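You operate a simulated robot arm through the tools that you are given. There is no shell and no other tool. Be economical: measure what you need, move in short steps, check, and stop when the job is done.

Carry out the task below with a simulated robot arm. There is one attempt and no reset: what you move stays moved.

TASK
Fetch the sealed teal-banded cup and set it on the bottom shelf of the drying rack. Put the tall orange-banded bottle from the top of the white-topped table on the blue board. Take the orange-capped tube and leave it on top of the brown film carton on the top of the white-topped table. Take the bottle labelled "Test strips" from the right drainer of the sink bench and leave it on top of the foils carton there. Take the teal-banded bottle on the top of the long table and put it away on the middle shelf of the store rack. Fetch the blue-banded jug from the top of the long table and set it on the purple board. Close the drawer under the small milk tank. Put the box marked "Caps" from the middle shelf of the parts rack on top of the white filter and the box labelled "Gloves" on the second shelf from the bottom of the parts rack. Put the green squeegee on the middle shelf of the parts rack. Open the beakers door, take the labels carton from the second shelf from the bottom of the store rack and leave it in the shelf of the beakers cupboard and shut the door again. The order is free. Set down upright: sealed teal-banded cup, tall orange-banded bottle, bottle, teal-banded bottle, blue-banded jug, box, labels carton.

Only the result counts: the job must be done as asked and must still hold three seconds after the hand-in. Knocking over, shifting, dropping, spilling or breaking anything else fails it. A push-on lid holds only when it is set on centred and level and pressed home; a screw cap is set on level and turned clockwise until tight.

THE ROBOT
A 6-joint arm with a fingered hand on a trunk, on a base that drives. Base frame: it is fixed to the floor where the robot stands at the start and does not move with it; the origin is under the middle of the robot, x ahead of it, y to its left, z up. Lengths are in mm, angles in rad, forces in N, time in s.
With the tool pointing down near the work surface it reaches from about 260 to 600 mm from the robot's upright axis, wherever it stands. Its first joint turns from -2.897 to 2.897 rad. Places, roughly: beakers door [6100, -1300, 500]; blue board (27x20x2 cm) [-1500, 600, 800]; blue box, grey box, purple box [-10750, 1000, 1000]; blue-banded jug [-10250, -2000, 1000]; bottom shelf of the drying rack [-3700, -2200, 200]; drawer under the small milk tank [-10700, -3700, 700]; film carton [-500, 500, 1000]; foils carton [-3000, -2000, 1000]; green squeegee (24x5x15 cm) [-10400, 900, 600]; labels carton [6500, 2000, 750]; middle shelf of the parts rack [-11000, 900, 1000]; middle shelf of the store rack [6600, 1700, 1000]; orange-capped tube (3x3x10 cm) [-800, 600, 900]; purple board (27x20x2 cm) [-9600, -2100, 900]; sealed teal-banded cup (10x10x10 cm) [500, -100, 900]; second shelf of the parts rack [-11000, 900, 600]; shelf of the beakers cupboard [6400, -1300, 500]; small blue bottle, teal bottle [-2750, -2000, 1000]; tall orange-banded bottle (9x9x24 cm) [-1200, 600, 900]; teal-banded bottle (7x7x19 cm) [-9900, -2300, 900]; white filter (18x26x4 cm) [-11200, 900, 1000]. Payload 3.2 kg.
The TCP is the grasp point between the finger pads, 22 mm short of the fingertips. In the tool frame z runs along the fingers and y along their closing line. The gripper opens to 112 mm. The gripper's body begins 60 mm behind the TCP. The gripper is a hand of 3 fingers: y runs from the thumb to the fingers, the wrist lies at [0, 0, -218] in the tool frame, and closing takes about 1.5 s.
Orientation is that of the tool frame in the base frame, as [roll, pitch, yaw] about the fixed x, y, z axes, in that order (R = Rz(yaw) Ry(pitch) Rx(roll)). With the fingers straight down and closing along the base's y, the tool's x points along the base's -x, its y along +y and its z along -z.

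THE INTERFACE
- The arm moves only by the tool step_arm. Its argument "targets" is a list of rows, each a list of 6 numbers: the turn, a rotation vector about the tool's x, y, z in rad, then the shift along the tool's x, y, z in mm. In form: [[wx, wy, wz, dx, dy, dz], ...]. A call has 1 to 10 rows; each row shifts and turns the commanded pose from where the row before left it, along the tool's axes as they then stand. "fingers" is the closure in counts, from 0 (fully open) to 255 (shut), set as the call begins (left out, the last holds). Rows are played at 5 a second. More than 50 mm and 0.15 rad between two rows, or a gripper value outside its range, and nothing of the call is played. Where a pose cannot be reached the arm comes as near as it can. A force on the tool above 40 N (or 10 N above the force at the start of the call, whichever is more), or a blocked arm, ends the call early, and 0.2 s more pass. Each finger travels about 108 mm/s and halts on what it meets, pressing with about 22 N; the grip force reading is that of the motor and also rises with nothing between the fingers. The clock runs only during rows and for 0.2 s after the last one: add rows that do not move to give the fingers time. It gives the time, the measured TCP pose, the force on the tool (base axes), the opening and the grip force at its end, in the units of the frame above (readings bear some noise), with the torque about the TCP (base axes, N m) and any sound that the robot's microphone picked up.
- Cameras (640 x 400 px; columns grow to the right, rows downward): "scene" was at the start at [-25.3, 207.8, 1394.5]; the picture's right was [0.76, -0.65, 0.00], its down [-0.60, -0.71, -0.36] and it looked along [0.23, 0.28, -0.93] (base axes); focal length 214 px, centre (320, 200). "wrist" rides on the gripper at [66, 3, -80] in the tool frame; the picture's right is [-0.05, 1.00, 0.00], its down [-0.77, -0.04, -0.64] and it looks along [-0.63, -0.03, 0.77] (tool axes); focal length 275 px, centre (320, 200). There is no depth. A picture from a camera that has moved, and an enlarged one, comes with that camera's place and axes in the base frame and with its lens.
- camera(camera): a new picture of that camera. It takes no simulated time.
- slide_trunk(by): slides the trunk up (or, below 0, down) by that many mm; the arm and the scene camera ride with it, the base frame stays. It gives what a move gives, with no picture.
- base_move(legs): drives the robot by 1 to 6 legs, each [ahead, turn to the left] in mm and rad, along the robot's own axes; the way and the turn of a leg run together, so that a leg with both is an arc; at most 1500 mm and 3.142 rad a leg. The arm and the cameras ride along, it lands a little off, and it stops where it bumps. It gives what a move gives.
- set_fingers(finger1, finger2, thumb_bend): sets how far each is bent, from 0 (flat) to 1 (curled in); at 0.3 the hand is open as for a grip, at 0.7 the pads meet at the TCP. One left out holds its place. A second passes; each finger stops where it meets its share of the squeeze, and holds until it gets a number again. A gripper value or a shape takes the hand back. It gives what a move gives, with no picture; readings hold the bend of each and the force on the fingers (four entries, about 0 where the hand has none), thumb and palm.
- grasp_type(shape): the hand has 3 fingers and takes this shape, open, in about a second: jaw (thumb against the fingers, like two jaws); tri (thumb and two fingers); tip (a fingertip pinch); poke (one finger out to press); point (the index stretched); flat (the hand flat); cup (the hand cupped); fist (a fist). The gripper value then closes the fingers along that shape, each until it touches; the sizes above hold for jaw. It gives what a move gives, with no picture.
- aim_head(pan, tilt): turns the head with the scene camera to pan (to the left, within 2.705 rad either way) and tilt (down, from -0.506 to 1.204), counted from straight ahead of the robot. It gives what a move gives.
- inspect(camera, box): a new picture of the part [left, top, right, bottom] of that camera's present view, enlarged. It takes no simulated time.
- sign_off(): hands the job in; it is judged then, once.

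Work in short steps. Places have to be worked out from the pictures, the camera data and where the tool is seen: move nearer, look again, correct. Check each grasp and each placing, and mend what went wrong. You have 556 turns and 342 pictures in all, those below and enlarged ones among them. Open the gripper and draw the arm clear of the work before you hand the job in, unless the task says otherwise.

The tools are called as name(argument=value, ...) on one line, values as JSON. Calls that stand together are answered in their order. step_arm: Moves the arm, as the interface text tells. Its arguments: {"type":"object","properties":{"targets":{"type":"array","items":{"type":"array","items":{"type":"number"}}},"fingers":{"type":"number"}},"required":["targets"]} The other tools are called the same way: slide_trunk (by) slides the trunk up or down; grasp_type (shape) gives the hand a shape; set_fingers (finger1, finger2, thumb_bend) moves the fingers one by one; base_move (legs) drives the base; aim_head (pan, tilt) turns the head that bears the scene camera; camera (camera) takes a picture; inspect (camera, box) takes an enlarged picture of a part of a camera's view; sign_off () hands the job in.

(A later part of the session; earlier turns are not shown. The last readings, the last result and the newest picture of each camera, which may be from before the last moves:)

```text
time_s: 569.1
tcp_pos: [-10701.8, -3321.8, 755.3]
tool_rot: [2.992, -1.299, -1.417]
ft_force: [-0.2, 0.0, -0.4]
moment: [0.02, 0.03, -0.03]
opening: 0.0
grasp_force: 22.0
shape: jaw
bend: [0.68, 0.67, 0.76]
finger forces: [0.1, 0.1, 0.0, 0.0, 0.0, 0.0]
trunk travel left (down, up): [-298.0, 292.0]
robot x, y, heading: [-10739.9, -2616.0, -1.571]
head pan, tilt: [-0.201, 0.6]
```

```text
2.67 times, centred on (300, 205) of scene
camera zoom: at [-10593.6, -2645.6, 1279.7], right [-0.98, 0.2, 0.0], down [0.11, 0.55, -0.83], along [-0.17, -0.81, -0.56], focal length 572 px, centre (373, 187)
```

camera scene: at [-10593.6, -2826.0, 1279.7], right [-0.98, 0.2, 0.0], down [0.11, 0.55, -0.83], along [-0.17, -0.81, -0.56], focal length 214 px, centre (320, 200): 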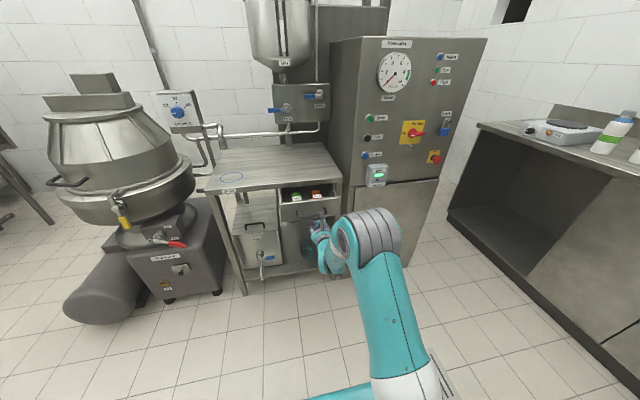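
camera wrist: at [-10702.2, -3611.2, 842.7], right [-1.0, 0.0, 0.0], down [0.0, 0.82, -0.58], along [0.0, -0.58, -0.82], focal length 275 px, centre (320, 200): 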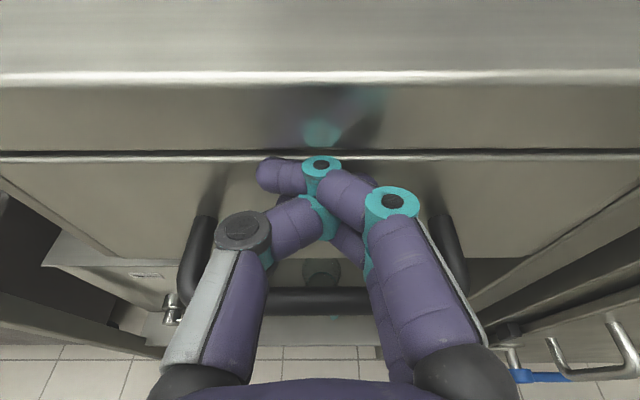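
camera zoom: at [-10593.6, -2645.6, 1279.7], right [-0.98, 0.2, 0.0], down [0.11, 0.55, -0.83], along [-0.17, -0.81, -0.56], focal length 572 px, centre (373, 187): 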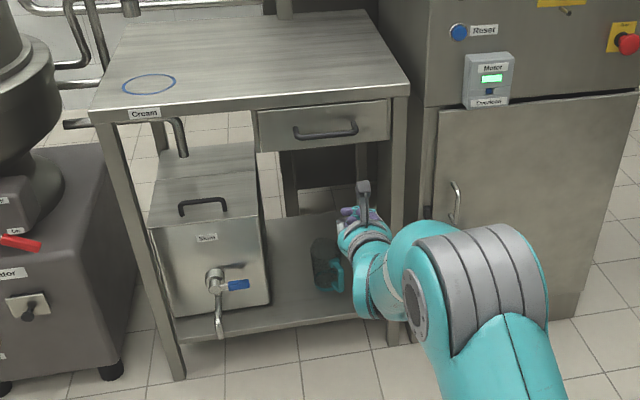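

Drawer shut. Now the teal-banded bottle: return to the table's front side, opening the hand and raising the trunk.

slide_trunk(by=230)

base_move(legs=[[0, 0.13], [-770, 0], [-770, 0], [0, 1.441], [1020, 0], [0, -1.571]])

step_arm(targets=[[0, 0, 0, 0, 0, 0], [0, 0, 0, 0, 0, 0], [0, 0, 0, 0, 0, 0], [0, 0, 0, 0, 0, 0], [0, 0, 0, 0, 0, 0]], fingers=0)

aim_head(pan=0.0, tilt=0.5)

camera(camera="scene")

camera(camera="wrist")

```text
time_s: 571.5
tcp_pos: [-10703.0, -3321.9, 984.7]
tool_rot: [2.992, -1.299, -1.417]
ft_force: [-0.7, -0.3, 0.1]
moment: [0.0, 0.0, 0.0]
opening: 0.0
grasp_force: 21.8
shape: jaw
bend: [0.68, 0.67, 0.76]
finger forces: [0.0, 0.1, 0.0, 0.1, 0.1, 0.0]
trunk travel left (down, up): [-528.0, 62.0]
robot x, y, heading: [-10738.4, -2615.7, -1.572]
head pan, tilt: [-0.201, 0.6]
```

```text
time_s: 592.3
tcp_pos: [-9895.2, -1790.6, 985.0]
tool_rot: [2.991, -1.297, -1.426]
ft_force: [-0.2, -0.8, -0.3]
moment: [0.0, 0.0, -0.03]
opening: 0.0
grasp_force: 22.8
shape: jaw
bend: [0.68, 0.67, 0.76]
finger forces: [0.1, 0.1, 0.0, 0.0, 0.0, 0.0]
trunk travel left (down, up): [-528.0, 62.0]
robot x, y, heading: [-9924.2, -1083.9, -1.586]
head pan, tilt: [-0.201, 0.6]
```

```text
time_s: 593.5
tcp_pos: [-9895.6, -1789.6, 985.0]
tool_rot: [2.991, -1.298, -1.426]
ft_force: [-0.1, 0.4, -0.4]
moment: [0.0, -0.01, 0.0]
opening: 111.9
grasp_force: 0.0
shape: jaw
bend: [0.3, 0.3, 0.3]
finger forces: [0.1, 0.0, 0.1, 0.1, 0.0, 0.1]
trunk travel left (down, up): [-528.0, 62.0]
robot x, y, heading: [-9925.6, -1084.5, -1.58]
head pan, tilt: [-0.201, 0.6]
```

```text
time_s: 594.2
tcp_pos: [-9894.9, -1790.0, 985.3]
tool_rot: [2.992, -1.297, -1.426]
ft_force: [0.0, -0.7, 0.4]
moment: [0.02, -0.03, -0.02]
opening: 111.9
grasp_force: 0.1
shape: jaw
bend: [0.3, 0.3, 0.3]
finger forces: [0.0, 0.1, 0.0, 0.0, 0.1, 0.0]
trunk travel left (down, up): [-528.0, 62.0]
robot x, y, heading: [-9927.3, -1085.1, -1.586]
head pan, tilt: [0.0, 0.499]
```

```text
117 pictures are left
camera scene: at [-9761.9, -1118.7, 1518.8], right [-1.0, 0.01, 0.0], down [0.01, 0.48, -0.88], along [-0.01, -0.88, -0.48], focal length 214 px, centre (320, 200)
```

scene: 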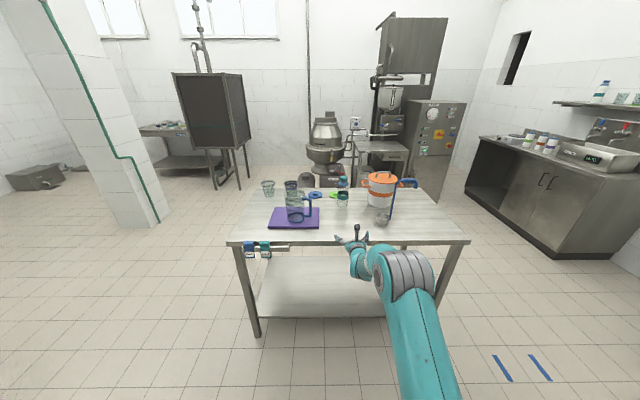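

```text
116 pictures are left
camera wrist: at [-9894.6, -1729.3, 1071.0], right [-1.0, 0.01, 0.0], down [0.01, 0.82, -0.57], along [0.0, -0.57, -0.82], focal length 275 px, centre (320, 200)
```

wrist: 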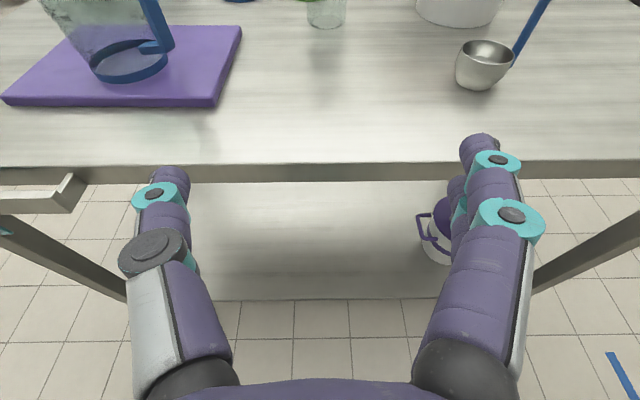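

Bottle at ≈(-9909,-2240). Lower to z≈955, drive in 370 and check.

slide_trunk(by=-28)

base_move(legs=[[345, 0]])

camera(camera="wrist")

```text
time_s: 595.0
tcp_pos: [-9894.9, -1790.2, 957.6]
tool_rot: [2.99, -1.299, -1.425]
ft_force: [0.3, 0.2, 0.2]
moment: [0.01, 0.0, 0.02]
opening: 111.9
grasp_force: 0.0
shape: jaw
bend: [0.3, 0.3, 0.3]
finger forces: [0.1, 0.0, 0.1, 0.0, 0.1, 0.0]
trunk travel left (down, up): [-500.0, 90.0]
robot x, y, heading: [-9924.3, -1087.5, -1.577]
head pan, tilt: [0.0, 0.499]
```

```text
time_s: 597.2
tcp_pos: [-9898.4, -2138.9, 956.6]
tool_rot: [2.991, -1.298, -1.427]
ft_force: [-0.4, -0.3, -0.2]
moment: [-0.01, 0.01, 0.02]
opening: 112.1
grasp_force: 0.1
shape: jaw
bend: [0.3, 0.3, 0.3]
finger forces: [0.1, 0.1, 0.0, 0.0, 0.0, 0.0]
trunk travel left (down, up): [-500.0, 90.0]
robot x, y, heading: [-9929.4, -1433.3, -1.579]
head pan, tilt: [0.0, 0.499]
```

```text
115 pictures are left
camera wrist: at [-9898.0, -2077.2, 1042.8], right [-1.0, 0.01, 0.0], down [0.01, 0.82, -0.57], along [0.0, -0.57, -0.82], focal length 275 px, centre (320, 200)
```

wrist: 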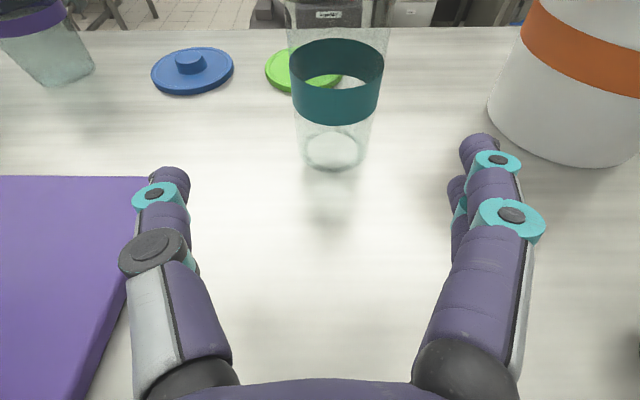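

Bottle centre ≈(-9911,-2248). Shift 13 and drive 107 forward, then close.

step_arm(targets=[[0, 0, 0, 0, 12, 0], [0, 0, 0, 0, 0, 0]])

base_move(legs=[[105, 0]])

camera(camera="wrist")

```text
time_s: 597.8
tcp_pos: [-9910.9, -2136.7, 957.1]
tool_rot: [2.991, -1.298, -1.425]
ft_force: [-0.2, 0.3, 0.3]
moment: [0.03, -0.02, 0.03]
opening: 111.8
grasp_force: 0.1
shape: jaw
bend: [0.3, 0.3, 0.3]
finger forces: [0.1, 0.0, 0.1, 0.0, 0.0, 0.0]
trunk travel left (down, up): [-500.0, 90.0]
robot x, y, heading: [-9931.4, -1431.8, -1.58]
head pan, tilt: [0.0, 0.499]
```

```text
time_s: 599.0
tcp_pos: [-9912.3, -2241.4, 957.1]
tool_rot: [2.991, -1.298, -1.428]
ft_force: [0.2, 0.3, 0.0]
moment: [0.01, 0.0, 0.01]
opening: 112.2
grasp_force: 0.1
shape: jaw
bend: [0.3, 0.3, 0.3]
finger forces: [0.0, 0.0, 0.1, 0.0, 0.0, 0.0]
trunk travel left (down, up): [-500.0, 90.0]
robot x, y, heading: [-9931.1, -1538.0, -1.584]
head pan, tilt: [0.0, 0.499]
```

```text
114 pictures are left
camera wrist: at [-9912.0, -2181.4, 1043.3], right [-1.0, 0.01, 0.0], down [0.01, 0.82, -0.57], along [0.0, -0.57, -0.82], focal length 275 px, centre (320, 200)
```

wrist: 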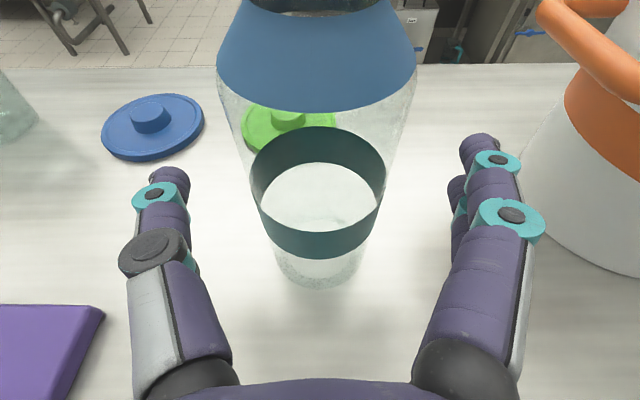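

Centred. Close and lift.

step_arm(targets=[[0, 0, 0, 0, 0, 4], [0, 0, 0, 0, 0, 0], [0, 0, 0, 0, 0, 0], [0, 0, 0, 0, 0, 0], [0, 0, 0, 0, 0, 0], [0, 0, 0, 0, 0, 0], [0, 0, 0, 0, 0, 0], [0, 0, 0, 0, 0, 0]], fingers=255)

slide_trunk(by=60)

camera(camera="wrist")

```text
time_s: 600.8
tcp_pos: [-9912.4, -2245.9, 955.0]
tool_rot: [2.99, -1.3, -1.427]
ft_force: [0.4, 0.4, -0.4]
moment: [0.02, -0.04, -0.01]
opening: 54.7
grasp_force: 22.3
shape: jaw
bend: [0.72, 0.73, 0.7]
finger forces: [9.4, 8.4, 0.0, 0.0, 17.9, 0.1]
trunk travel left (down, up): [-500.0, 90.0]
robot x, y, heading: [-9929.9, -1536.5, -1.584]
head pan, tilt: [0.0, 0.499]
```

```text
time_s: 601.8
tcp_pos: [-9913.2, -2245.3, 1015.2]
tool_rot: [2.991, -1.299, -1.427]
ft_force: [0.7, -0.9, 0.0]
moment: [-0.04, -0.01, 0.01]
opening: 54.6
grasp_force: 22.1
shape: jaw
bend: [0.72, 0.73, 0.7]
finger forces: [9.4, 8.5, 0.0, 0.1, 17.9, 0.0]
trunk travel left (down, up): [-560.0, 30.0]
robot x, y, heading: [-9936.2, -1539.3, -1.576]
head pan, tilt: [0.0, 0.499]
```

```text
113 pictures are left
camera wrist: at [-9912.0, -2184.8, 1102.3], right [-1.0, 0.01, 0.0], down [0.01, 0.82, -0.57], along [0.0, -0.57, -0.82], focal length 275 px, centre (320, 200)
```

wrist: 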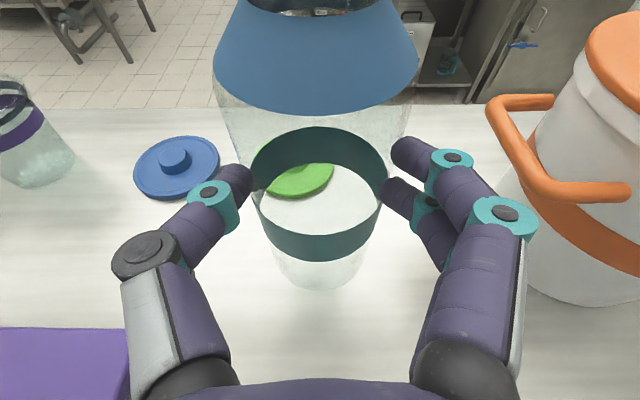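

Bottle held. Back out and retract the arm for the long trip to the store rack.

base_move(legs=[[-480, 0]])

step_arm(targets=[[0, 0, 0, -9, 0, -35], [0, 0, 0, -9, 0, -35], [0, 0, 0, -9, 0, -35], [0, 0, 0, -9, 0, -35], [0, 0, 0, -9, 0, -35], [0, 0, 0, 0, 0, 0]])

camera(camera="wrist")

```text
time_s: 604.6
tcp_pos: [-9906.0, -1762.7, 1015.3]
tool_rot: [2.992, -1.298, -1.424]
ft_force: [-0.3, -0.5, -0.5]
moment: [0.01, -0.02, -0.02]
opening: 54.9
grasp_force: 21.6
shape: jaw
bend: [0.72, 0.73, 0.7]
finger forces: [9.4, 8.5, 0.0, 0.1, 17.9, 0.0]
trunk travel left (down, up): [-560.0, 30.0]
robot x, y, heading: [-9924.8, -1056.2, -1.58]
head pan, tilt: [0.0, 0.499]
```

```text
time_s: 606.0
tcp_pos: [-9905.8, -1584.2, 1020.6]
tool_rot: [2.991, -1.298, -1.425]
ft_force: [0.6, -0.4, -0.4]
moment: [0.02, 0.02, -0.01]
opening: 54.8
grasp_force: 22.1
shape: jaw
bend: [0.72, 0.73, 0.7]
finger forces: [9.4, 8.6, 0.0, 0.1, 17.7, 0.0]
trunk travel left (down, up): [-560.0, 30.0]
robot x, y, heading: [-9926.3, -1055.5, -1.578]
head pan, tilt: [0.0, 0.499]
```

```text
112 pictures are left
camera wrist: at [-9905.9, -1522.3, 1105.9], right [-1.0, 0.01, 0.0], down [0.01, 0.82, -0.57], along [0.0, -0.57, -0.82], focal length 275 px, centre (320, 200)
```

wrist: 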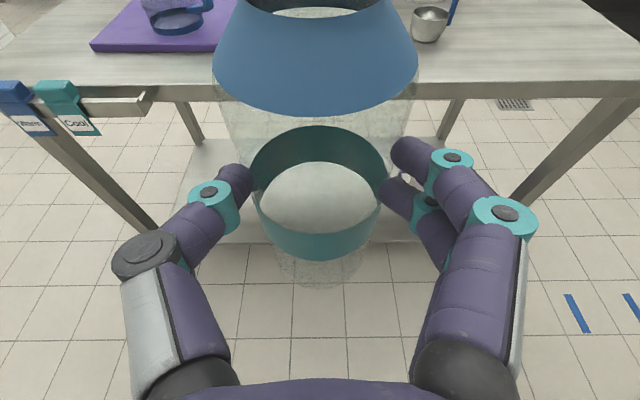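

Drive the first part of the long route (corridor y≈-150).

base_move(legs=[[0, 2.144], [845, 0], [845, 0], [0, -0.566], [1050, 0], [1050, 0]])

aim_head(pan=-0.3, tilt=0.35)

camera(camera="scene")

```text
time_s: 631.2
tcp_pos: [-5890.6, -135.8, 1019.5]
tool_rot: [2.992, -1.298, 0.16]
ft_force: [0.1, -0.2, 0.1]
moment: [0.02, -0.01, 0.0]
opening: 54.0
grasp_force: 22.1
shape: jaw
bend: [0.72, 0.73, 0.7]
finger forces: [9.3, 8.4, 0.0, 0.0, 17.5, 0.1]
trunk travel left (down, up): [-560.0, 30.0]
robot x, y, heading: [-6417.7, -165.5, 0.011]
head pan, tilt: [0.0, 0.499]
```

```text
time_s: 632.0
tcp_pos: [-5890.5, -134.3, 1020.8]
tool_rot: [2.992, -1.298, 0.159]
ft_force: [0.4, 0.1, 0.1]
moment: [0.0, 0.0, 0.01]
opening: 53.9
grasp_force: 21.8
shape: jaw
bend: [0.72, 0.73, 0.7]
finger forces: [9.3, 8.2, 0.0, 0.0, 17.4, 0.0]
trunk travel left (down, up): [-560.0, 30.0]
robot x, y, heading: [-6418.9, -161.7, 0.006]
head pan, tilt: [-0.3, 0.351]
```

```text
111 pictures are left
camera scene: at [-6391.2, -24.5, 1564.5], right [-0.29, -0.96, 0.0], down [-0.33, 0.1, -0.94], along [0.9, -0.27, -0.34], focal length 214 px, centre (320, 200)
```

scene: 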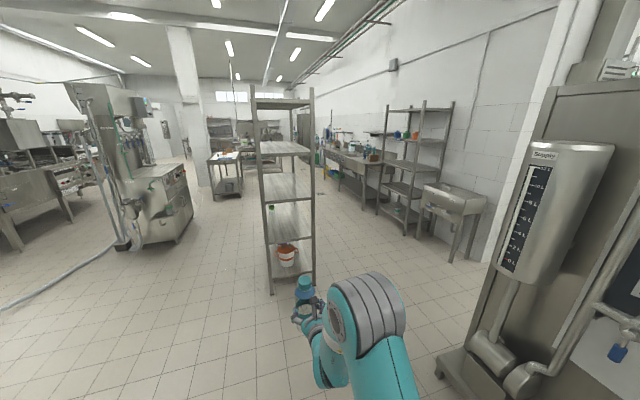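

There's a clear way left of the middle rack. Route: (-5000,450) → (-3400,450) → (-1900,-20) → along the white table.

base_move(legs=[[0, 0.402], [773, 0], [773, 0], [0, -0.408], [800, 0], [800, 0]])

camera(camera="scene")

```text
time_s: 650.0
tcp_pos: [-2880.9, 512.6, 1018.7]
tool_rot: [2.992, -1.299, 0.171]
ft_force: [1.0, 0.4, 0.0]
moment: [0.03, -0.01, -0.01]
opening: 53.6
grasp_force: 22.2
shape: jaw
bend: [0.72, 0.73, 0.7]
finger forces: [9.0, 8.0, 0.0, 0.0, 17.5, 0.0]
trunk travel left (down, up): [-560.0, 30.0]
robot x, y, heading: [-3408.0, 481.2, 0.019]
head pan, tilt: [-0.3, 0.351]
```

```text
110 pictures are left
camera scene: at [-3382.4, 617.1, 1564.5], right [-0.28, -0.96, 0.0], down [-0.33, 0.1, -0.94], along [0.9, -0.26, -0.34], focal length 214 px, centre (320, 200)
```

scene: 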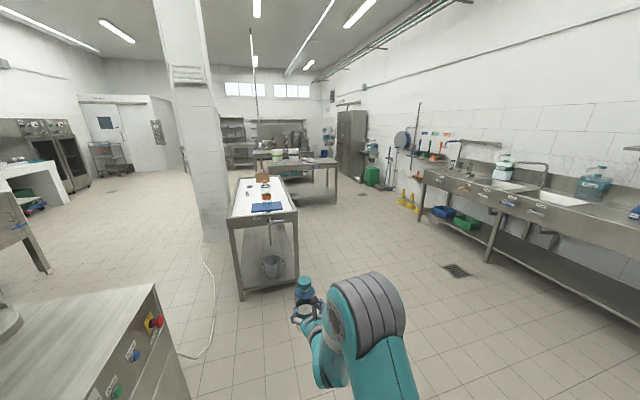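

Clear. Continue to (-1900,-60) and along the table to (-350,-60).

base_move(legs=[[0, -0.3635], [801, 0], [801, 0], [0, 0.3445], [775, 0], [775, 0]])

aim_head(pan=0.2, tilt=0.35)

camera(camera="scene")

```text
time_s: 668.0
tcp_pos: [176.7, -61.5, 1020.3]
tool_rot: [2.99, -1.299, 0.148]
ft_force: [-0.3, 0.3, 0.1]
moment: [0.01, 0.0, 0.01]
opening: 53.3
grasp_force: 22.0
shape: jaw
bend: [0.72, 0.73, 0.7]
finger forces: [8.7, 8.0, 0.0, 0.0, 17.2, 0.1]
trunk travel left (down, up): [-560.0, 30.0]
robot x, y, heading: [-349.2, -74.8, -0.007]
head pan, tilt: [-0.3, 0.351]
```

```text
time_s: 668.9
tcp_pos: [176.3, -61.1, 1020.0]
tool_rot: [2.99, -1.298, 0.146]
ft_force: [0.4, 0.2, 0.0]
moment: [0.01, 0.01, -0.02]
opening: 53.5
grasp_force: 22.4
shape: jaw
bend: [0.72, 0.73, 0.7]
finger forces: [8.7, 7.9, 0.0, 0.0, 17.3, 0.0]
trunk travel left (down, up): [-560.0, 30.0]
robot x, y, heading: [-352.7, -78.2, -0.005]
head pan, tilt: [0.201, 0.351]
```

```text
109 pictures are left
camera scene: at [-320.3, 103.1, 1564.5], right [0.19, -0.98, 0.0], down [-0.34, -0.07, -0.94], along [0.92, 0.18, -0.34], focal length 214 px, centre (320, 200)
```

scene: 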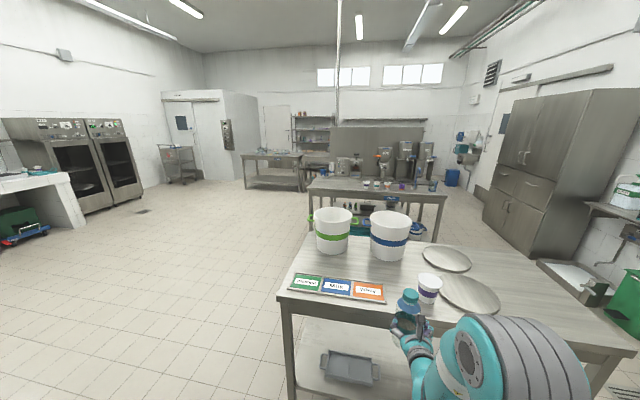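

Route onward: arc left between the two tables, then pass left of the second table to (1100,1050).

base_move(legs=[[564, 1.576], [440, 0], [0, -1.277], [570, 0], [569, 0], [0, -0.294]])

aim_head(pan=0.0, tilt=0.3)

camera(camera="scene")

```text
time_s: 685.2
tcp_pos: [1624.7, 1082.7, 1019.6]
tool_rot: [2.992, -1.299, 0.159]
ft_force: [-0.4, 0.1, -0.4]
moment: [-0.02, 0.01, -0.01]
opening: 52.4
grasp_force: 21.7
shape: jaw
bend: [0.72, 0.73, 0.7]
finger forces: [7.8, 7.8, 0.0, 0.0, 16.9, 0.0]
trunk travel left (down, up): [-560.0, 30.0]
robot x, y, heading: [1099.6, 1057.2, 0.007]
head pan, tilt: [0.201, 0.351]
cut short: leg 1
```

```text
time_s: 686.0
tcp_pos: [1624.3, 1081.6, 1019.2]
tool_rot: [2.99, -1.298, 0.159]
ft_force: [-0.4, -0.2, -0.3]
moment: [0.01, -0.01, 0.0]
opening: 52.5
grasp_force: 21.7
shape: jaw
bend: [0.72, 0.73, 0.7]
finger forces: [7.9, 7.8, 0.1, 0.0, 16.9, 0.0]
trunk travel left (down, up): [-560.0, 30.0]
robot x, y, heading: [1096.2, 1056.6, 0.009]
head pan, tilt: [0.0, 0.3]
```

```text
108 pictures are left
camera scene: at [1128.3, 1221.5, 1569.2], right [0.01, -1.0, 0.0], down [-0.3, 0.0, -0.96], along [0.96, 0.0, -0.3], focal length 214 px, centre (320, 200)
```

scene: 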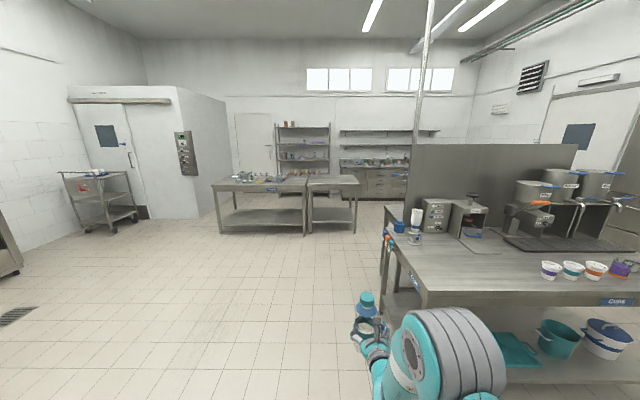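

Go around: (3200,1200) then (3550,250), then look.

base_move(legs=[[0, 0.06], [1055, 0], [1054, 0], [0, -1.286], [1012, 0], [0, 1.218]])

camera(camera="scene")

```text
time_s: 702.7
tcp_pos: [3500.9, 273.4, 1019.5]
tool_rot: [2.991, -1.3, -1.172]
ft_force: [0.2, 0.5, 0.2]
moment: [0.02, 0.06, -0.02]
opening: 25.9
grasp_force: 22.0
shape: jaw
bend: [0.77, 0.77, 0.77]
finger forces: [0.0, 0.0, 0.0, 0.1, 0.0, 0.0]
trunk travel left (down, up): [-560.0, 30.0]
robot x, y, heading: [3397.3, 787.2, -1.534]
head pan, tilt: [0.0, 0.3]
stopped in leg 5: the robot was blocked; the commanded pose is now the measured one
```

```text
107 pictures are left
camera scene: at [3562.3, 761.8, 1569.0], right [-1.0, -0.04, 0.0], down [-0.01, 0.29, -0.96], along [0.04, -0.95, -0.3], focal length 214 px, centre (320, 200)
```

scene: 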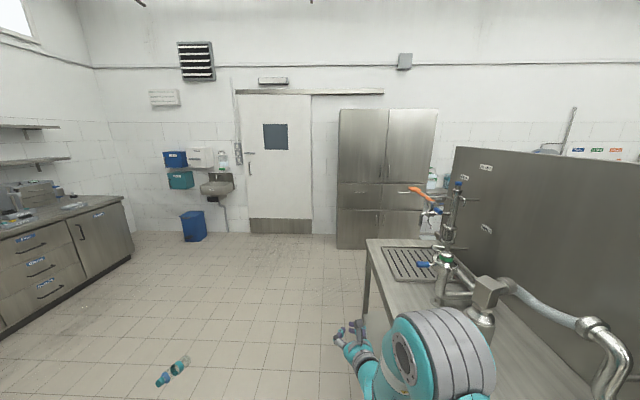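

The robot bumped the back of the Cups table and the bottle fell. Inspect the bottle on the floor.

inspect(camera="scene", box=[100, 320, 240, 400])

camera(camera="wrist")

```text
4.57 times, centred on (170, 360) of scene
camera zoom: at [3562.3, 761.8, 1569.0], right [-1.0, -0.04, 0.0], down [-0.01, 0.29, -0.96], along [0.04, -0.95, -0.3], focal length 980 px, centre (1006, -531)
```

zoom: 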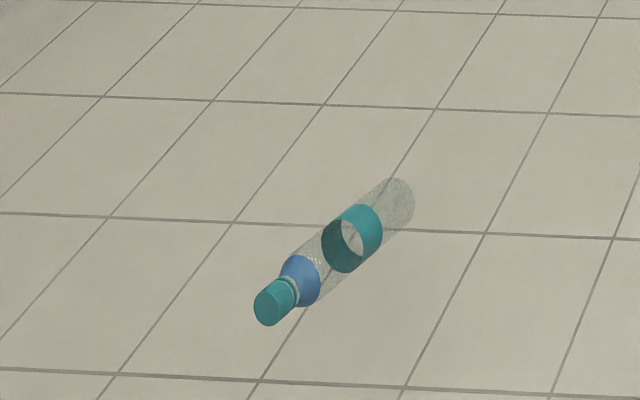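

```text
105 pictures are left
camera wrist: at [3485.8, 331.7, 1105.8], right [-0.97, -0.24, 0.0], down [-0.19, 0.8, -0.57], along [0.14, -0.56, -0.82], focal length 275 px, centre (320, 200)
```

wrist: 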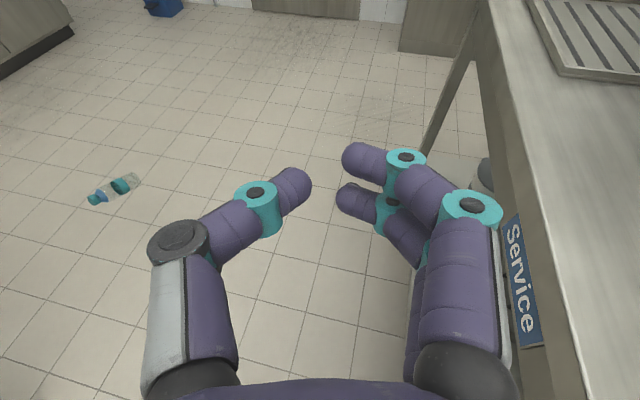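

The bottle is intact and capped, lying at ≈(4590,-235), cap toward (0.56,0.83). I'll go to its base side, (4310,-650) facing the cap direction, to pick it up and set it upright.

base_move(legs=[[-250, 0], [0, 0.463], [961, 0], [961, 0], [0, 2.051]])

aim_head(pan=0.0, tilt=0.9)

camera(camera="scene")

```text
time_s: 720.0
tcp_pos: [4520.1, -174.4, 1020.1]
tool_rot: [2.994, -1.298, 1.327]
ft_force: [0.1, 0.2, 0.5]
moment: [0.01, 0.01, 0.0]
opening: 25.9
grasp_force: 22.2
shape: jaw
bend: [0.77, 0.77, 0.77]
finger forces: [0.1, 0.0, 0.0, 0.0, 0.1, 0.1]
trunk travel left (down, up): [-560.0, 30.0]
robot x, y, heading: [4298.3, -652.5, 0.969]
head pan, tilt: [0.0, 0.3]
```

```text
time_s: 721.0
tcp_pos: [4519.3, -175.2, 1019.4]
tool_rot: [2.994, -1.298, 1.326]
ft_force: [-0.1, 0.5, 0.9]
moment: [0.0, -0.03, -0.02]
opening: 25.9
grasp_force: 22.0
shape: jaw
bend: [0.77, 0.77, 0.77]
finger forces: [0.0, 0.0, 0.0, 0.0, 0.0, 0.0]
trunk travel left (down, up): [-560.0, 30.0]
robot x, y, heading: [4293.0, -653.0, 0.967]
head pan, tilt: [0.0, 0.901]
```

```text
104 pictures are left
camera scene: at [4166.5, -547.1, 1517.0], right [0.82, -0.57, 0.0], down [-0.44, -0.65, -0.62], along [0.35, 0.51, -0.78], focal length 214 px, centre (320, 200)
```

scene: 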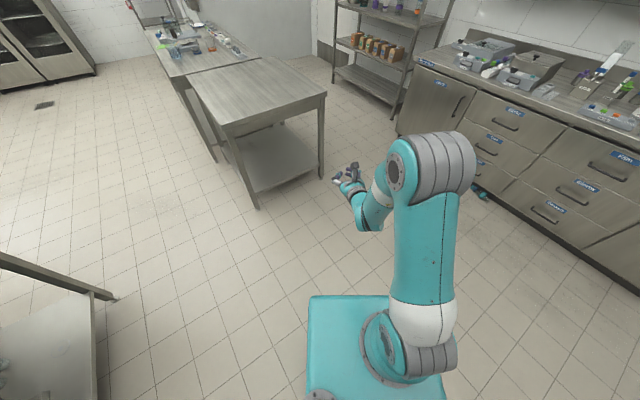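

The bottle isn't where it was; something teal is near the far bench. Zoom.

inspect(camera="scene", box=[430, 140, 560, 240])

```text
4.00 times, centred on (495, 190) of scene
camera zoom: at [4166.5, -547.1, 1517.0], right [0.82, -0.57, 0.0], down [-0.44, -0.65, -0.62], along [0.35, 0.51, -0.78], focal length 858 px, centre (-380, 240)
```

zoom: 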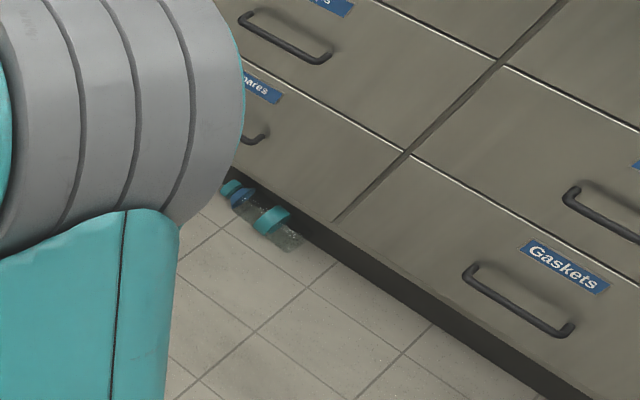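

The bottle rolled against the bench foot at ≈(6061,-344), lying along y. Drive closer and look.

base_move(legs=[[0, -0.706], [590, 0], [590, 0], [0, -0.261]])

aim_head(pan=0.0, tilt=0.95)

camera(camera="scene")

```text
time_s: 730.0
tcp_pos: [5958.7, -256.6, 1018.9]
tool_rot: [2.996, -1.298, 0.362]
ft_force: [0.2, -0.4, 0.8]
moment: [-0.01, 0.01, 0.02]
opening: 25.8
grasp_force: 22.8
shape: jaw
bend: [0.77, 0.77, 0.77]
finger forces: [0.0, 0.0, 0.1, 0.0, 0.0, 0.0]
trunk travel left (down, up): [-560.0, 30.0]
robot x, y, heading: [5436.1, -343.1, 0.007]
head pan, tilt: [0.0, 0.901]
```

```text
time_s: 730.7
tcp_pos: [5958.2, -256.1, 1019.4]
tool_rot: [2.995, -1.298, 0.362]
ft_force: [0.2, -0.4, 0.0]
moment: [0.02, 0.03, -0.01]
opening: 26.0
grasp_force: 22.0
shape: jaw
bend: [0.77, 0.77, 0.77]
finger forces: [0.0, 0.0, 0.1, 0.1, 0.0, 0.0]
trunk travel left (down, up): [-560.0, 30.0]
robot x, y, heading: [5439.9, -346.5, 0.007]
head pan, tilt: [0.0, 0.949]
```

```text
102 pictures are left
camera scene: at [5448.9, -180.4, 1513.3], right [0.01, -1.0, 0.0], down [-0.81, 0.0, -0.58], along [0.58, 0.0, -0.81], focal length 214 px, centre (320, 200)
```

scene: 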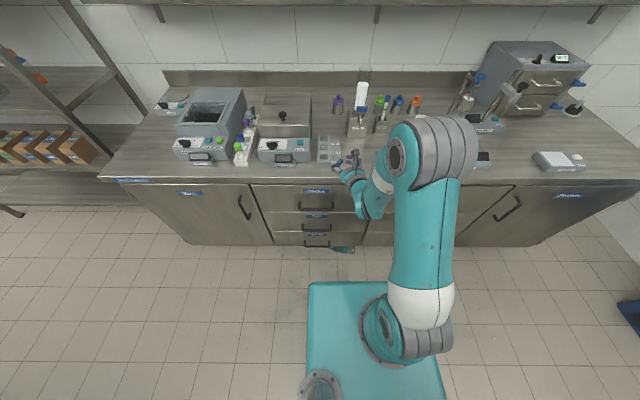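

inspect(camera="scene", box=[290, 215, 390, 275])

```text
6.40 times, centred on (340, 245) of scene
camera zoom: at [5448.9, -180.4, 1513.3], right [0.01, -1.0, 0.0], down [-0.81, 0.0, -0.58], along [0.58, 0.0, -0.81], focal length 1373 px, centre (192, -88)
```

zoom: 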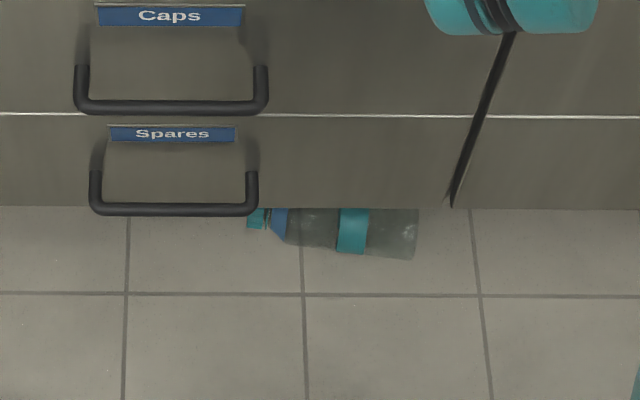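

The bottle is half under the drawer overhang (gap ≈30 mm above it). Plan: use one stretched finger on top of it to roll it out. Back off, lower the trunk fully.

base_move(legs=[[-130, 0]])

slide_trunk(by=-400)

slide_trunk(by=-155)

grasp_type(shape="poke")

step_arm(targets=[[0, 0, 0, -38, 0, 25], [0, 0, 0, -38, 0, 25], [0, 0, 0, -38, 0, 25], [0, 0, 0, -38, 0, 25], [0, 0, 0, -38, 0, 20], [0, 0, 0, -38, 0, 12], [0, 0, 0, 0, 0, 0]])

camera(camera="wrist")

camera(camera="scene")

```text
time_s: 732.0
tcp_pos: [5829.4, -258.5, 1019.3]
tool_rot: [2.995, -1.299, 0.363]
ft_force: [0.7, -0.2, 0.1]
moment: [0.03, 0.01, -0.01]
opening: 26.2
grasp_force: 21.8
shape: jaw
bend: [0.77, 0.77, 0.77]
finger forces: [0.1, 0.0, 0.1, 0.0, 0.0, 0.1]
trunk travel left (down, up): [-560.0, 30.0]
robot x, y, heading: [5311.0, -342.4, 0.007]
head pan, tilt: [0.0, 0.949]
```

```text
time_s: 735.8
tcp_pos: [5828.2, -258.8, 619.4]
tool_rot: [2.994, -1.298, 0.36]
ft_force: [0.5, 0.0, -0.1]
moment: [-0.02, -0.01, 0.02]
opening: 26.1
grasp_force: 21.9
shape: jaw
bend: [0.77, 0.77, 0.77]
finger forces: [0.1, 0.1, 0.0, 0.0, 0.0, 0.0]
trunk travel left (down, up): [-160.0, 430.0]
robot x, y, heading: [5314.5, -348.7, 0.008]
head pan, tilt: [0.0, 0.949]
```

```text
time_s: 737.6
tcp_pos: [5830.2, -258.1, 464.0]
tool_rot: [2.994, -1.298, 0.363]
ft_force: [1.0, 0.0, -0.8]
moment: [0.05, 0.04, 0.03]
opening: 26.0
grasp_force: 22.1
shape: jaw
bend: [0.77, 0.77, 0.77]
finger forces: [0.0, 0.0, 0.0, 0.0, 0.0, 0.0]
trunk travel left (down, up): [-5.0, 585.0]
robot x, y, heading: [5306.8, -344.6, 0.006]
head pan, tilt: [0.0, 0.949]
```

```text
time_s: 738.5
tcp_pos: [5828.5, -257.6, 464.6]
tool_rot: [2.995, -1.299, 0.362]
ft_force: [-0.3, 0.9, -0.2]
moment: [0.02, 0.01, 0.0]
opening: 0.0
grasp_force: 0.1
shape: poke
bend: [1.0, 1.0, 0.46]
finger forces: [0.0, 0.0, 0.0, 0.0, 0.0, 0.0]
trunk travel left (down, up): [-5.0, 585.0]
robot x, y, heading: [5308.8, -348.4, 0.007]
head pan, tilt: [0.0, 0.949]
```

```text
time_s: 740.1
tcp_pos: [5896.0, -252.5, 210.9]
tool_rot: [2.995, -1.298, 0.362]
ft_force: [0.0, 0.1, -0.2]
moment: [0.0, -0.03, -0.03]
opening: 0.0
grasp_force: 0.1
shape: poke
bend: [1.0, 1.0, 0.46]
finger forces: [0.1, 0.0, 0.0, 0.0, 0.0, 0.1]
trunk travel left (down, up): [-5.0, 585.0]
robot x, y, heading: [5308.7, -344.4, 0.004]
head pan, tilt: [0.0, 0.949]
```

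```text
100 pictures are left
camera wrist: at [5837.3, -265.0, 296.5], right [0.21, -0.98, -0.01], down [-0.8, -0.17, -0.57], along [0.56, 0.12, -0.82], focal length 275 px, centre (320, 200)
```

wrist: 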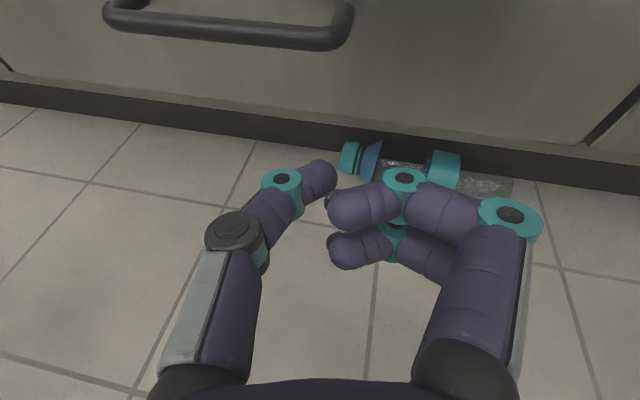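

```text
99 pictures are left
camera scene: at [5319.6, -181.2, 958.3], right [0.0, -1.0, 0.0], down [-0.81, 0.0, -0.58], along [0.58, 0.0, -0.81], focal length 214 px, centre (320, 200)
```

scene: 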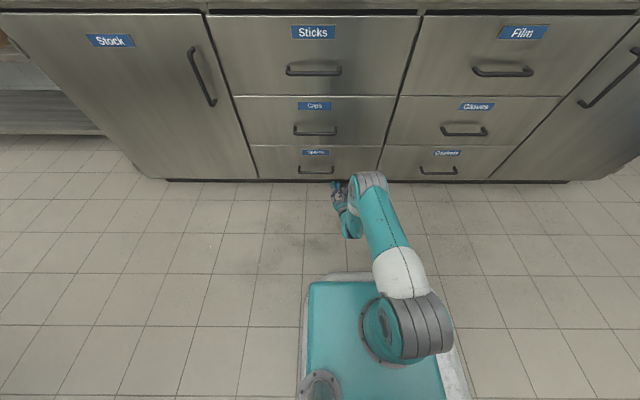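

The bottle's axis is about x≈6088, top z≈70, right at the drawer-front plane. Pitch the tool to ~50° down with the single digit out.

step_arm(targets=[[0, -0.145, 0, 0, 0, 0], [0, -0.145, 0, 0, 0, 0], [0, -0.145, 0, 0, 0, 0], [0, -0.145, 0, 0, 0, 0], [0, 0, 0, 0, 40, 0], [0, 0, 0, 0, 40, 0], [0, 0, 0, 0, 0, 0]])

base_move(legs=[[150, 0]])

camera(camera="wrist")

```text
time_s: 741.7
tcp_pos: [5913.1, -331.6, 213.2]
tool_rot: [3.086, -0.72, 0.254]
ft_force: [-0.3, 0.9, -0.2]
moment: [0.01, 0.02, 0.0]
opening: 0.2
grasp_force: 0.0
shape: poke
bend: [1.0, 1.0, 0.46]
finger forces: [0.0, 0.0, 0.0, 0.1, 0.0, 0.0]
trunk travel left (down, up): [-5.0, 585.0]
robot x, y, heading: [5308.3, -345.7, 0.004]
head pan, tilt: [0.0, 0.949]
```

```text
time_s: 743.0
tcp_pos: [6035.1, -330.9, 203.5]
tool_rot: [3.097, -0.691, 0.245]
ft_force: [-4.8, 2.0, -0.5]
moment: [0.01, 0.1, 0.06]
opening: 0.0
grasp_force: 0.1
shape: poke
bend: [1.0, 1.0, 0.45]
finger forces: [0.0, 0.0, 0.1, 0.0, 4.7, 0.0]
trunk travel left (down, up): [-5.0, 585.0]
robot x, y, heading: [5437.5, -344.3, 0.002]
head pan, tilt: [0.0, 0.949]
stopped in leg 1: the force on the tool passed its limit at 78 N (the readings are from after the stop); the commanded pose is now the measured one
```

```text
98 pictures are left
camera wrist: at [6034.3, -330.6, 309.5], right [0.18, -0.98, 0.0], down [-0.98, -0.18, 0.0], along [0.0, 0.0, -1.0], focal length 275 px, centre (320, 200)
```

wrist: 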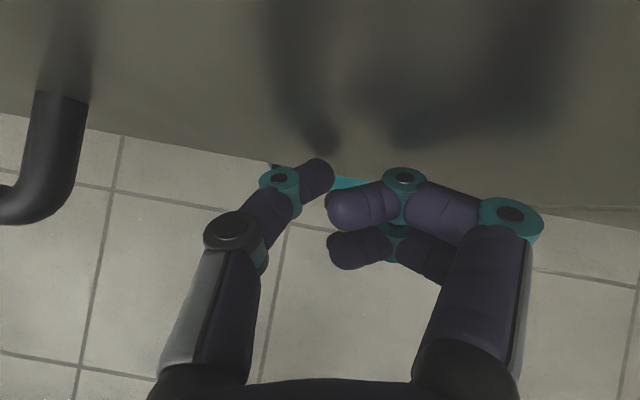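

The drawer front is at x≈6050 with its underside at z≈127, bottle axis ≈6085. Back off, use the closed jaw at ~17° pitch to reach in over the bottle's top.

base_move(legs=[[-120, 0]])

grasp_type(shape="jaw")

step_arm(targets=[[0, 0.145, 0, 0, 0, 0], [0, 0.145, 0, 0, 0, 0], [0, 0.145, 0, 0, 0, 0], [0, 0.145, 0, 0, 0, 0], [-0.12, 0, 0.03, 0, 0, 0], [-0.1, 0, 0.03, 0, 0, 0], [0, 0, 0, -38, 0, 10], [0, 0, 0, -38, 0, 10], [0, 0, 0, 0, 0, 0]], fingers=255)

camera(camera="wrist")

```text
time_s: 744.3
tcp_pos: [5914.3, -331.0, 204.8]
tool_rot: [3.099, -0.693, 0.247]
ft_force: [0.4, -0.3, 0.2]
moment: [0.03, 0.01, -0.01]
opening: 0.0
grasp_force: 0.1
shape: poke
bend: [1.0, 1.0, 0.46]
finger forces: [0.1, 0.0, 0.1, 0.0, 0.0, 0.1]
trunk travel left (down, up): [-5.0, 585.0]
robot x, y, heading: [5322.8, -346.8, 0.002]
head pan, tilt: [0.0, 0.949]
```

```text
time_s: 745.2
tcp_pos: [5913.3, -332.9, 204.7]
tool_rot: [3.1, -0.695, 0.248]
ft_force: [0.4, 0.2, -0.9]
moment: [0.02, 0.02, -0.04]
opening: 111.9
grasp_force: 0.0
shape: jaw
bend: [0.3, 0.3, 0.3]
finger forces: [0.1, 0.0, 0.1, 0.0, 0.0, 0.0]
trunk travel left (down, up): [-5.0, 585.0]
robot x, y, heading: [5321.8, -344.7, 0.003]
head pan, tilt: [0.0, 0.949]
```

```text
time_s: 747.2
tcp_pos: [5912.4, -335.0, 125.3]
tool_rot: [3.001, -1.28, 0.124]
ft_force: [0.3, -0.2, 0.6]
moment: [0.0, -0.01, -0.02]
opening: 0.0
grasp_force: 21.8
shape: jaw
bend: [0.66, 0.66, 0.74]
finger forces: [0.0, 0.0, 0.1, 0.0, 0.0, 0.1]
trunk travel left (down, up): [-5.0, 585.0]
robot x, y, heading: [5318.6, -345.3, 0.003]
head pan, tilt: [0.0, 0.949]
```

```text
97 pictures are left
camera wrist: at [5854.6, -333.6, 212.4], right [-0.02, -1.0, 0.0], down [-0.83, 0.02, -0.56], along [0.56, -0.01, -0.83], focal length 275 px, centre (320, 200)
```

wrist: 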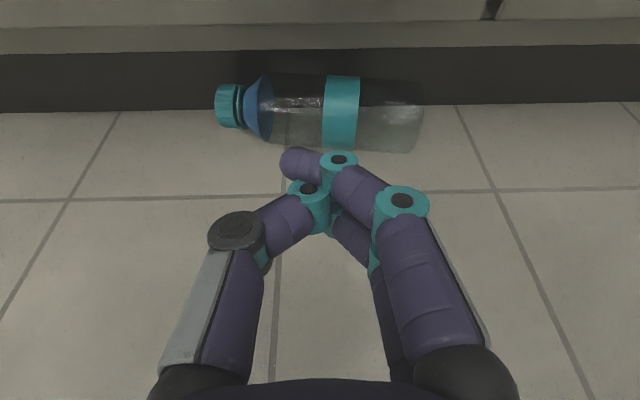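

Clear view: bottle axis x≈6083. Use the poke shape, level the pitch, lower to z≈88 and reach in over the bottle.

grasp_type(shape="poke")

step_arm(targets=[[0, 0.1, 0, 0, 0, 0], [0, 0.1, 0, 0, 8, 0], [0, 0, 0, -35, 0, 0], [0, 0, 0, 0, 0, 0]])

base_move(legs=[[110, 0]])

camera(camera="wrist")

```text
time_s: 748.1
tcp_pos: [5912.9, -334.3, 125.7]
tool_rot: [3.003, -1.28, 0.123]
ft_force: [-0.6, 0.6, 0.0]
moment: [-0.02, 0.0, 0.0]
opening: 0.1
grasp_force: 0.0
shape: poke
bend: [1.0, 1.0, 1.0]
finger forces: [0.0, 0.0, 0.1, 0.0, 0.0, 0.1]
trunk travel left (down, up): [-5.0, 585.0]
robot x, y, heading: [5319.0, -348.3, 0.002]
head pan, tilt: [0.0, 0.949]
```

```text
time_s: 749.1
tcp_pos: [5909.2, -344.2, 90.7]
tool_rot: [2.717, -1.476, 0.412]
ft_force: [0.1, -0.4, -0.4]
moment: [-0.01, -0.01, 0.02]
opening: 0.1
grasp_force: 0.1
shape: poke
bend: [1.0, 1.0, 1.0]
finger forces: [0.1, 0.0, 0.0, 0.0, 0.0, 0.0]
trunk travel left (down, up): [-5.0, 585.0]
robot x, y, heading: [5319.8, -347.7, 0.006]
head pan, tilt: [0.0, 0.949]
```

```text
time_s: 750.2
tcp_pos: [6019.2, -344.9, 91.2]
tool_rot: [2.72, -1.473, 0.408]
ft_force: [-0.5, 0.2, -0.7]
moment: [0.0, -0.01, 0.02]
opening: 0.0
grasp_force: 0.1
shape: poke
bend: [1.0, 1.0, 1.0]
finger forces: [0.0, 0.0, 0.0, 0.1, 0.1, 0.0]
trunk travel left (down, up): [-5.0, 585.0]
robot x, y, heading: [5426.8, -339.1, 0.002]
head pan, tilt: [0.0, 0.949]
```

```text
96 pictures are left
camera wrist: at [5945.3, -343.5, 164.9], right [-0.01, -1.0, -0.01], down [-0.7, 0.01, -0.71], along [0.71, -0.01, -0.7], focal length 275 px, centre (320, 200)
```

wrist: 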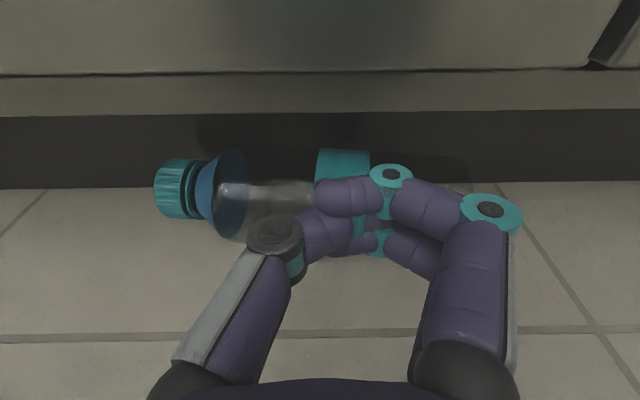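

Identify which finger is the lower one: extend only finger 1.

set_fingers(finger1=0.62, finger2=1.0, thumb_bend=1.0)

camera(camera="wrist")

```text
time_s: 751.2
tcp_pos: [6020.0, -344.4, 92.0]
tool_rot: [2.72, -1.473, 0.41]
ft_force: [-0.1, 0.1, 0.4]
moment: [-0.05, -0.01, -0.02]
opening: 14.7
grasp_force: 0.0
shape: fingers
bend: [0.77, 0.96, 0.91]
finger forces: [0.0, 0.0, 0.1, 0.0, 0.0, 0.0]
trunk travel left (down, up): [-5.0, 585.0]
robot x, y, heading: [5425.6, -345.1, 0.003]
head pan, tilt: [0.0, 0.949]
```

```text
95 pictures are left
camera wrist: at [5945.3, -343.4, 164.9], right [-0.01, -1.0, -0.01], down [-0.7, 0.01, -0.71], along [0.71, -0.01, -0.7], focal length 275 px, centre (320, 200)
```

wrist: 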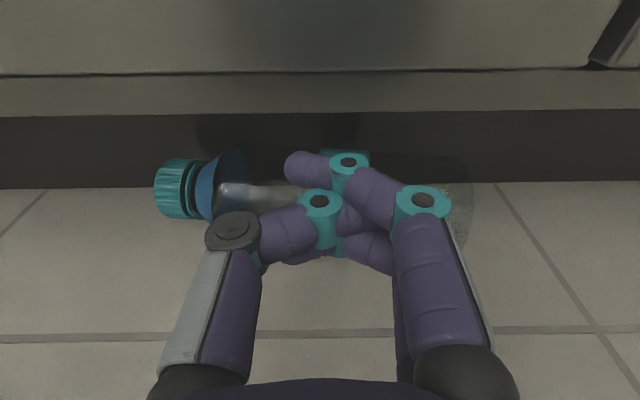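

Finger 1 is the upper one. Extend only finger 2 (lower) straight, shift so it's over the bottle's body, and reach in.

set_fingers(finger1=1.0, finger2=0.3, thumb_bend=1.0)

step_arm(targets=[[0, 0, 0, 3, -25, 0], [0, 0, 0, 3, -25, 0], [0, 0, 0, 0, 0, 0]])

camera(camera="wrist")

```text
time_s: 752.2
tcp_pos: [6018.5, -343.7, 91.8]
tool_rot: [2.722, -1.474, 0.408]
ft_force: [-0.5, 0.3, 1.3]
moment: [0.01, 0.03, 0.0]
opening: 15.2
grasp_force: 0.0
shape: fingers
bend: [0.89, 0.75, 0.92]
finger forces: [0.0, 0.1, 0.0, 0.0, 0.0, 0.1]
trunk travel left (down, up): [-5.0, 585.0]
robot x, y, heading: [5430.1, -346.8, 0.005]
head pan, tilt: [0.0, 0.949]
```

```text
time_s: 753.0
tcp_pos: [6020.8, -294.2, 95.6]
tool_rot: [2.72, -1.473, 0.41]
ft_force: [0.1, -0.2, -0.7]
moment: [0.01, 0.01, -0.04]
opening: 14.8
grasp_force: 0.1
shape: fingers
bend: [0.89, 0.74, 0.92]
finger forces: [0.1, 0.0, 0.0, 0.1, 0.0, 0.1]
trunk travel left (down, up): [-5.0, 585.0]
robot x, y, heading: [5428.8, -347.7, 0.002]
head pan, tilt: [0.0, 0.949]
```

```text
94 pictures are left
camera wrist: at [5945.9, -293.7, 169.0], right [-0.01, -1.0, -0.01], down [-0.7, 0.01, -0.71], along [0.71, -0.01, -0.7], focal length 275 px, centre (320, 200)
```

wrist: 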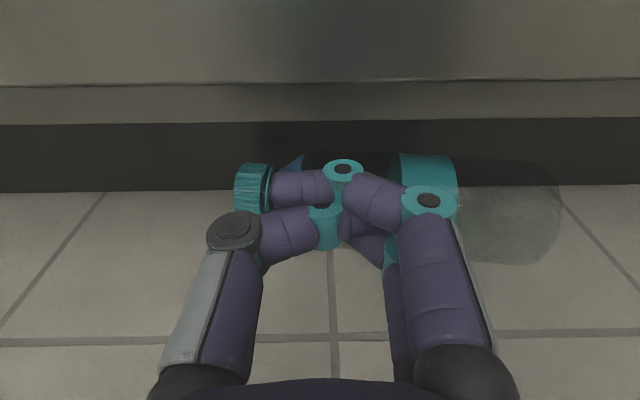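

Finger 2 is trapped by the thumb; reopen first, then curl the others.

grasp_type(shape="jaw")

set_fingers(finger1=1.0, finger2=0.3, thumb_bend=1.0)

camera(camera="wrist")

```text
time_s: 754.0
tcp_pos: [6019.3, -295.5, 96.5]
tool_rot: [2.723, -1.471, 0.409]
ft_force: [0.3, -0.1, -0.3]
moment: [-0.05, 0.03, -0.01]
opening: 112.0
grasp_force: 0.1
shape: jaw
bend: [0.3, 0.3, 0.3]
finger forces: [0.1, 0.0, 0.0, 0.0, 0.0, 0.0]
trunk travel left (down, up): [-5.0, 585.0]
robot x, y, heading: [5430.7, -347.5, 0.008]
head pan, tilt: [0.0, 0.949]
```

```text
time_s: 755.0
tcp_pos: [6020.7, -294.5, 95.5]
tool_rot: [2.721, -1.473, 0.41]
ft_force: [0.0, -0.4, -0.1]
moment: [-0.01, 0.01, -0.02]
opening: 7.8
grasp_force: 0.2
shape: fingers
bend: [0.9, 0.3, 0.91]
finger forces: [0.0, 0.0, 0.0, 0.0, 0.0, 0.0]
trunk travel left (down, up): [-5.0, 585.0]
robot x, y, heading: [5433.8, -345.1, -0.0]
head pan, tilt: [0.0, 0.949]
```

```text
93 pictures are left
camera wrist: at [5945.8, -294.0, 168.9], right [-0.01, -1.0, -0.01], down [-0.7, 0.01, -0.71], along [0.71, -0.01, -0.7], focal length 275 px, centre (320, 200)
```

wrist: 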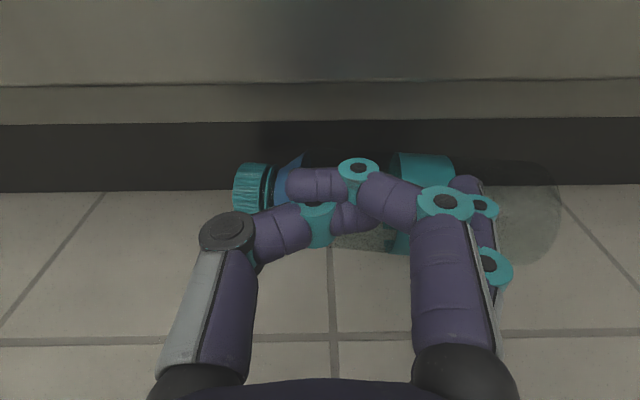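

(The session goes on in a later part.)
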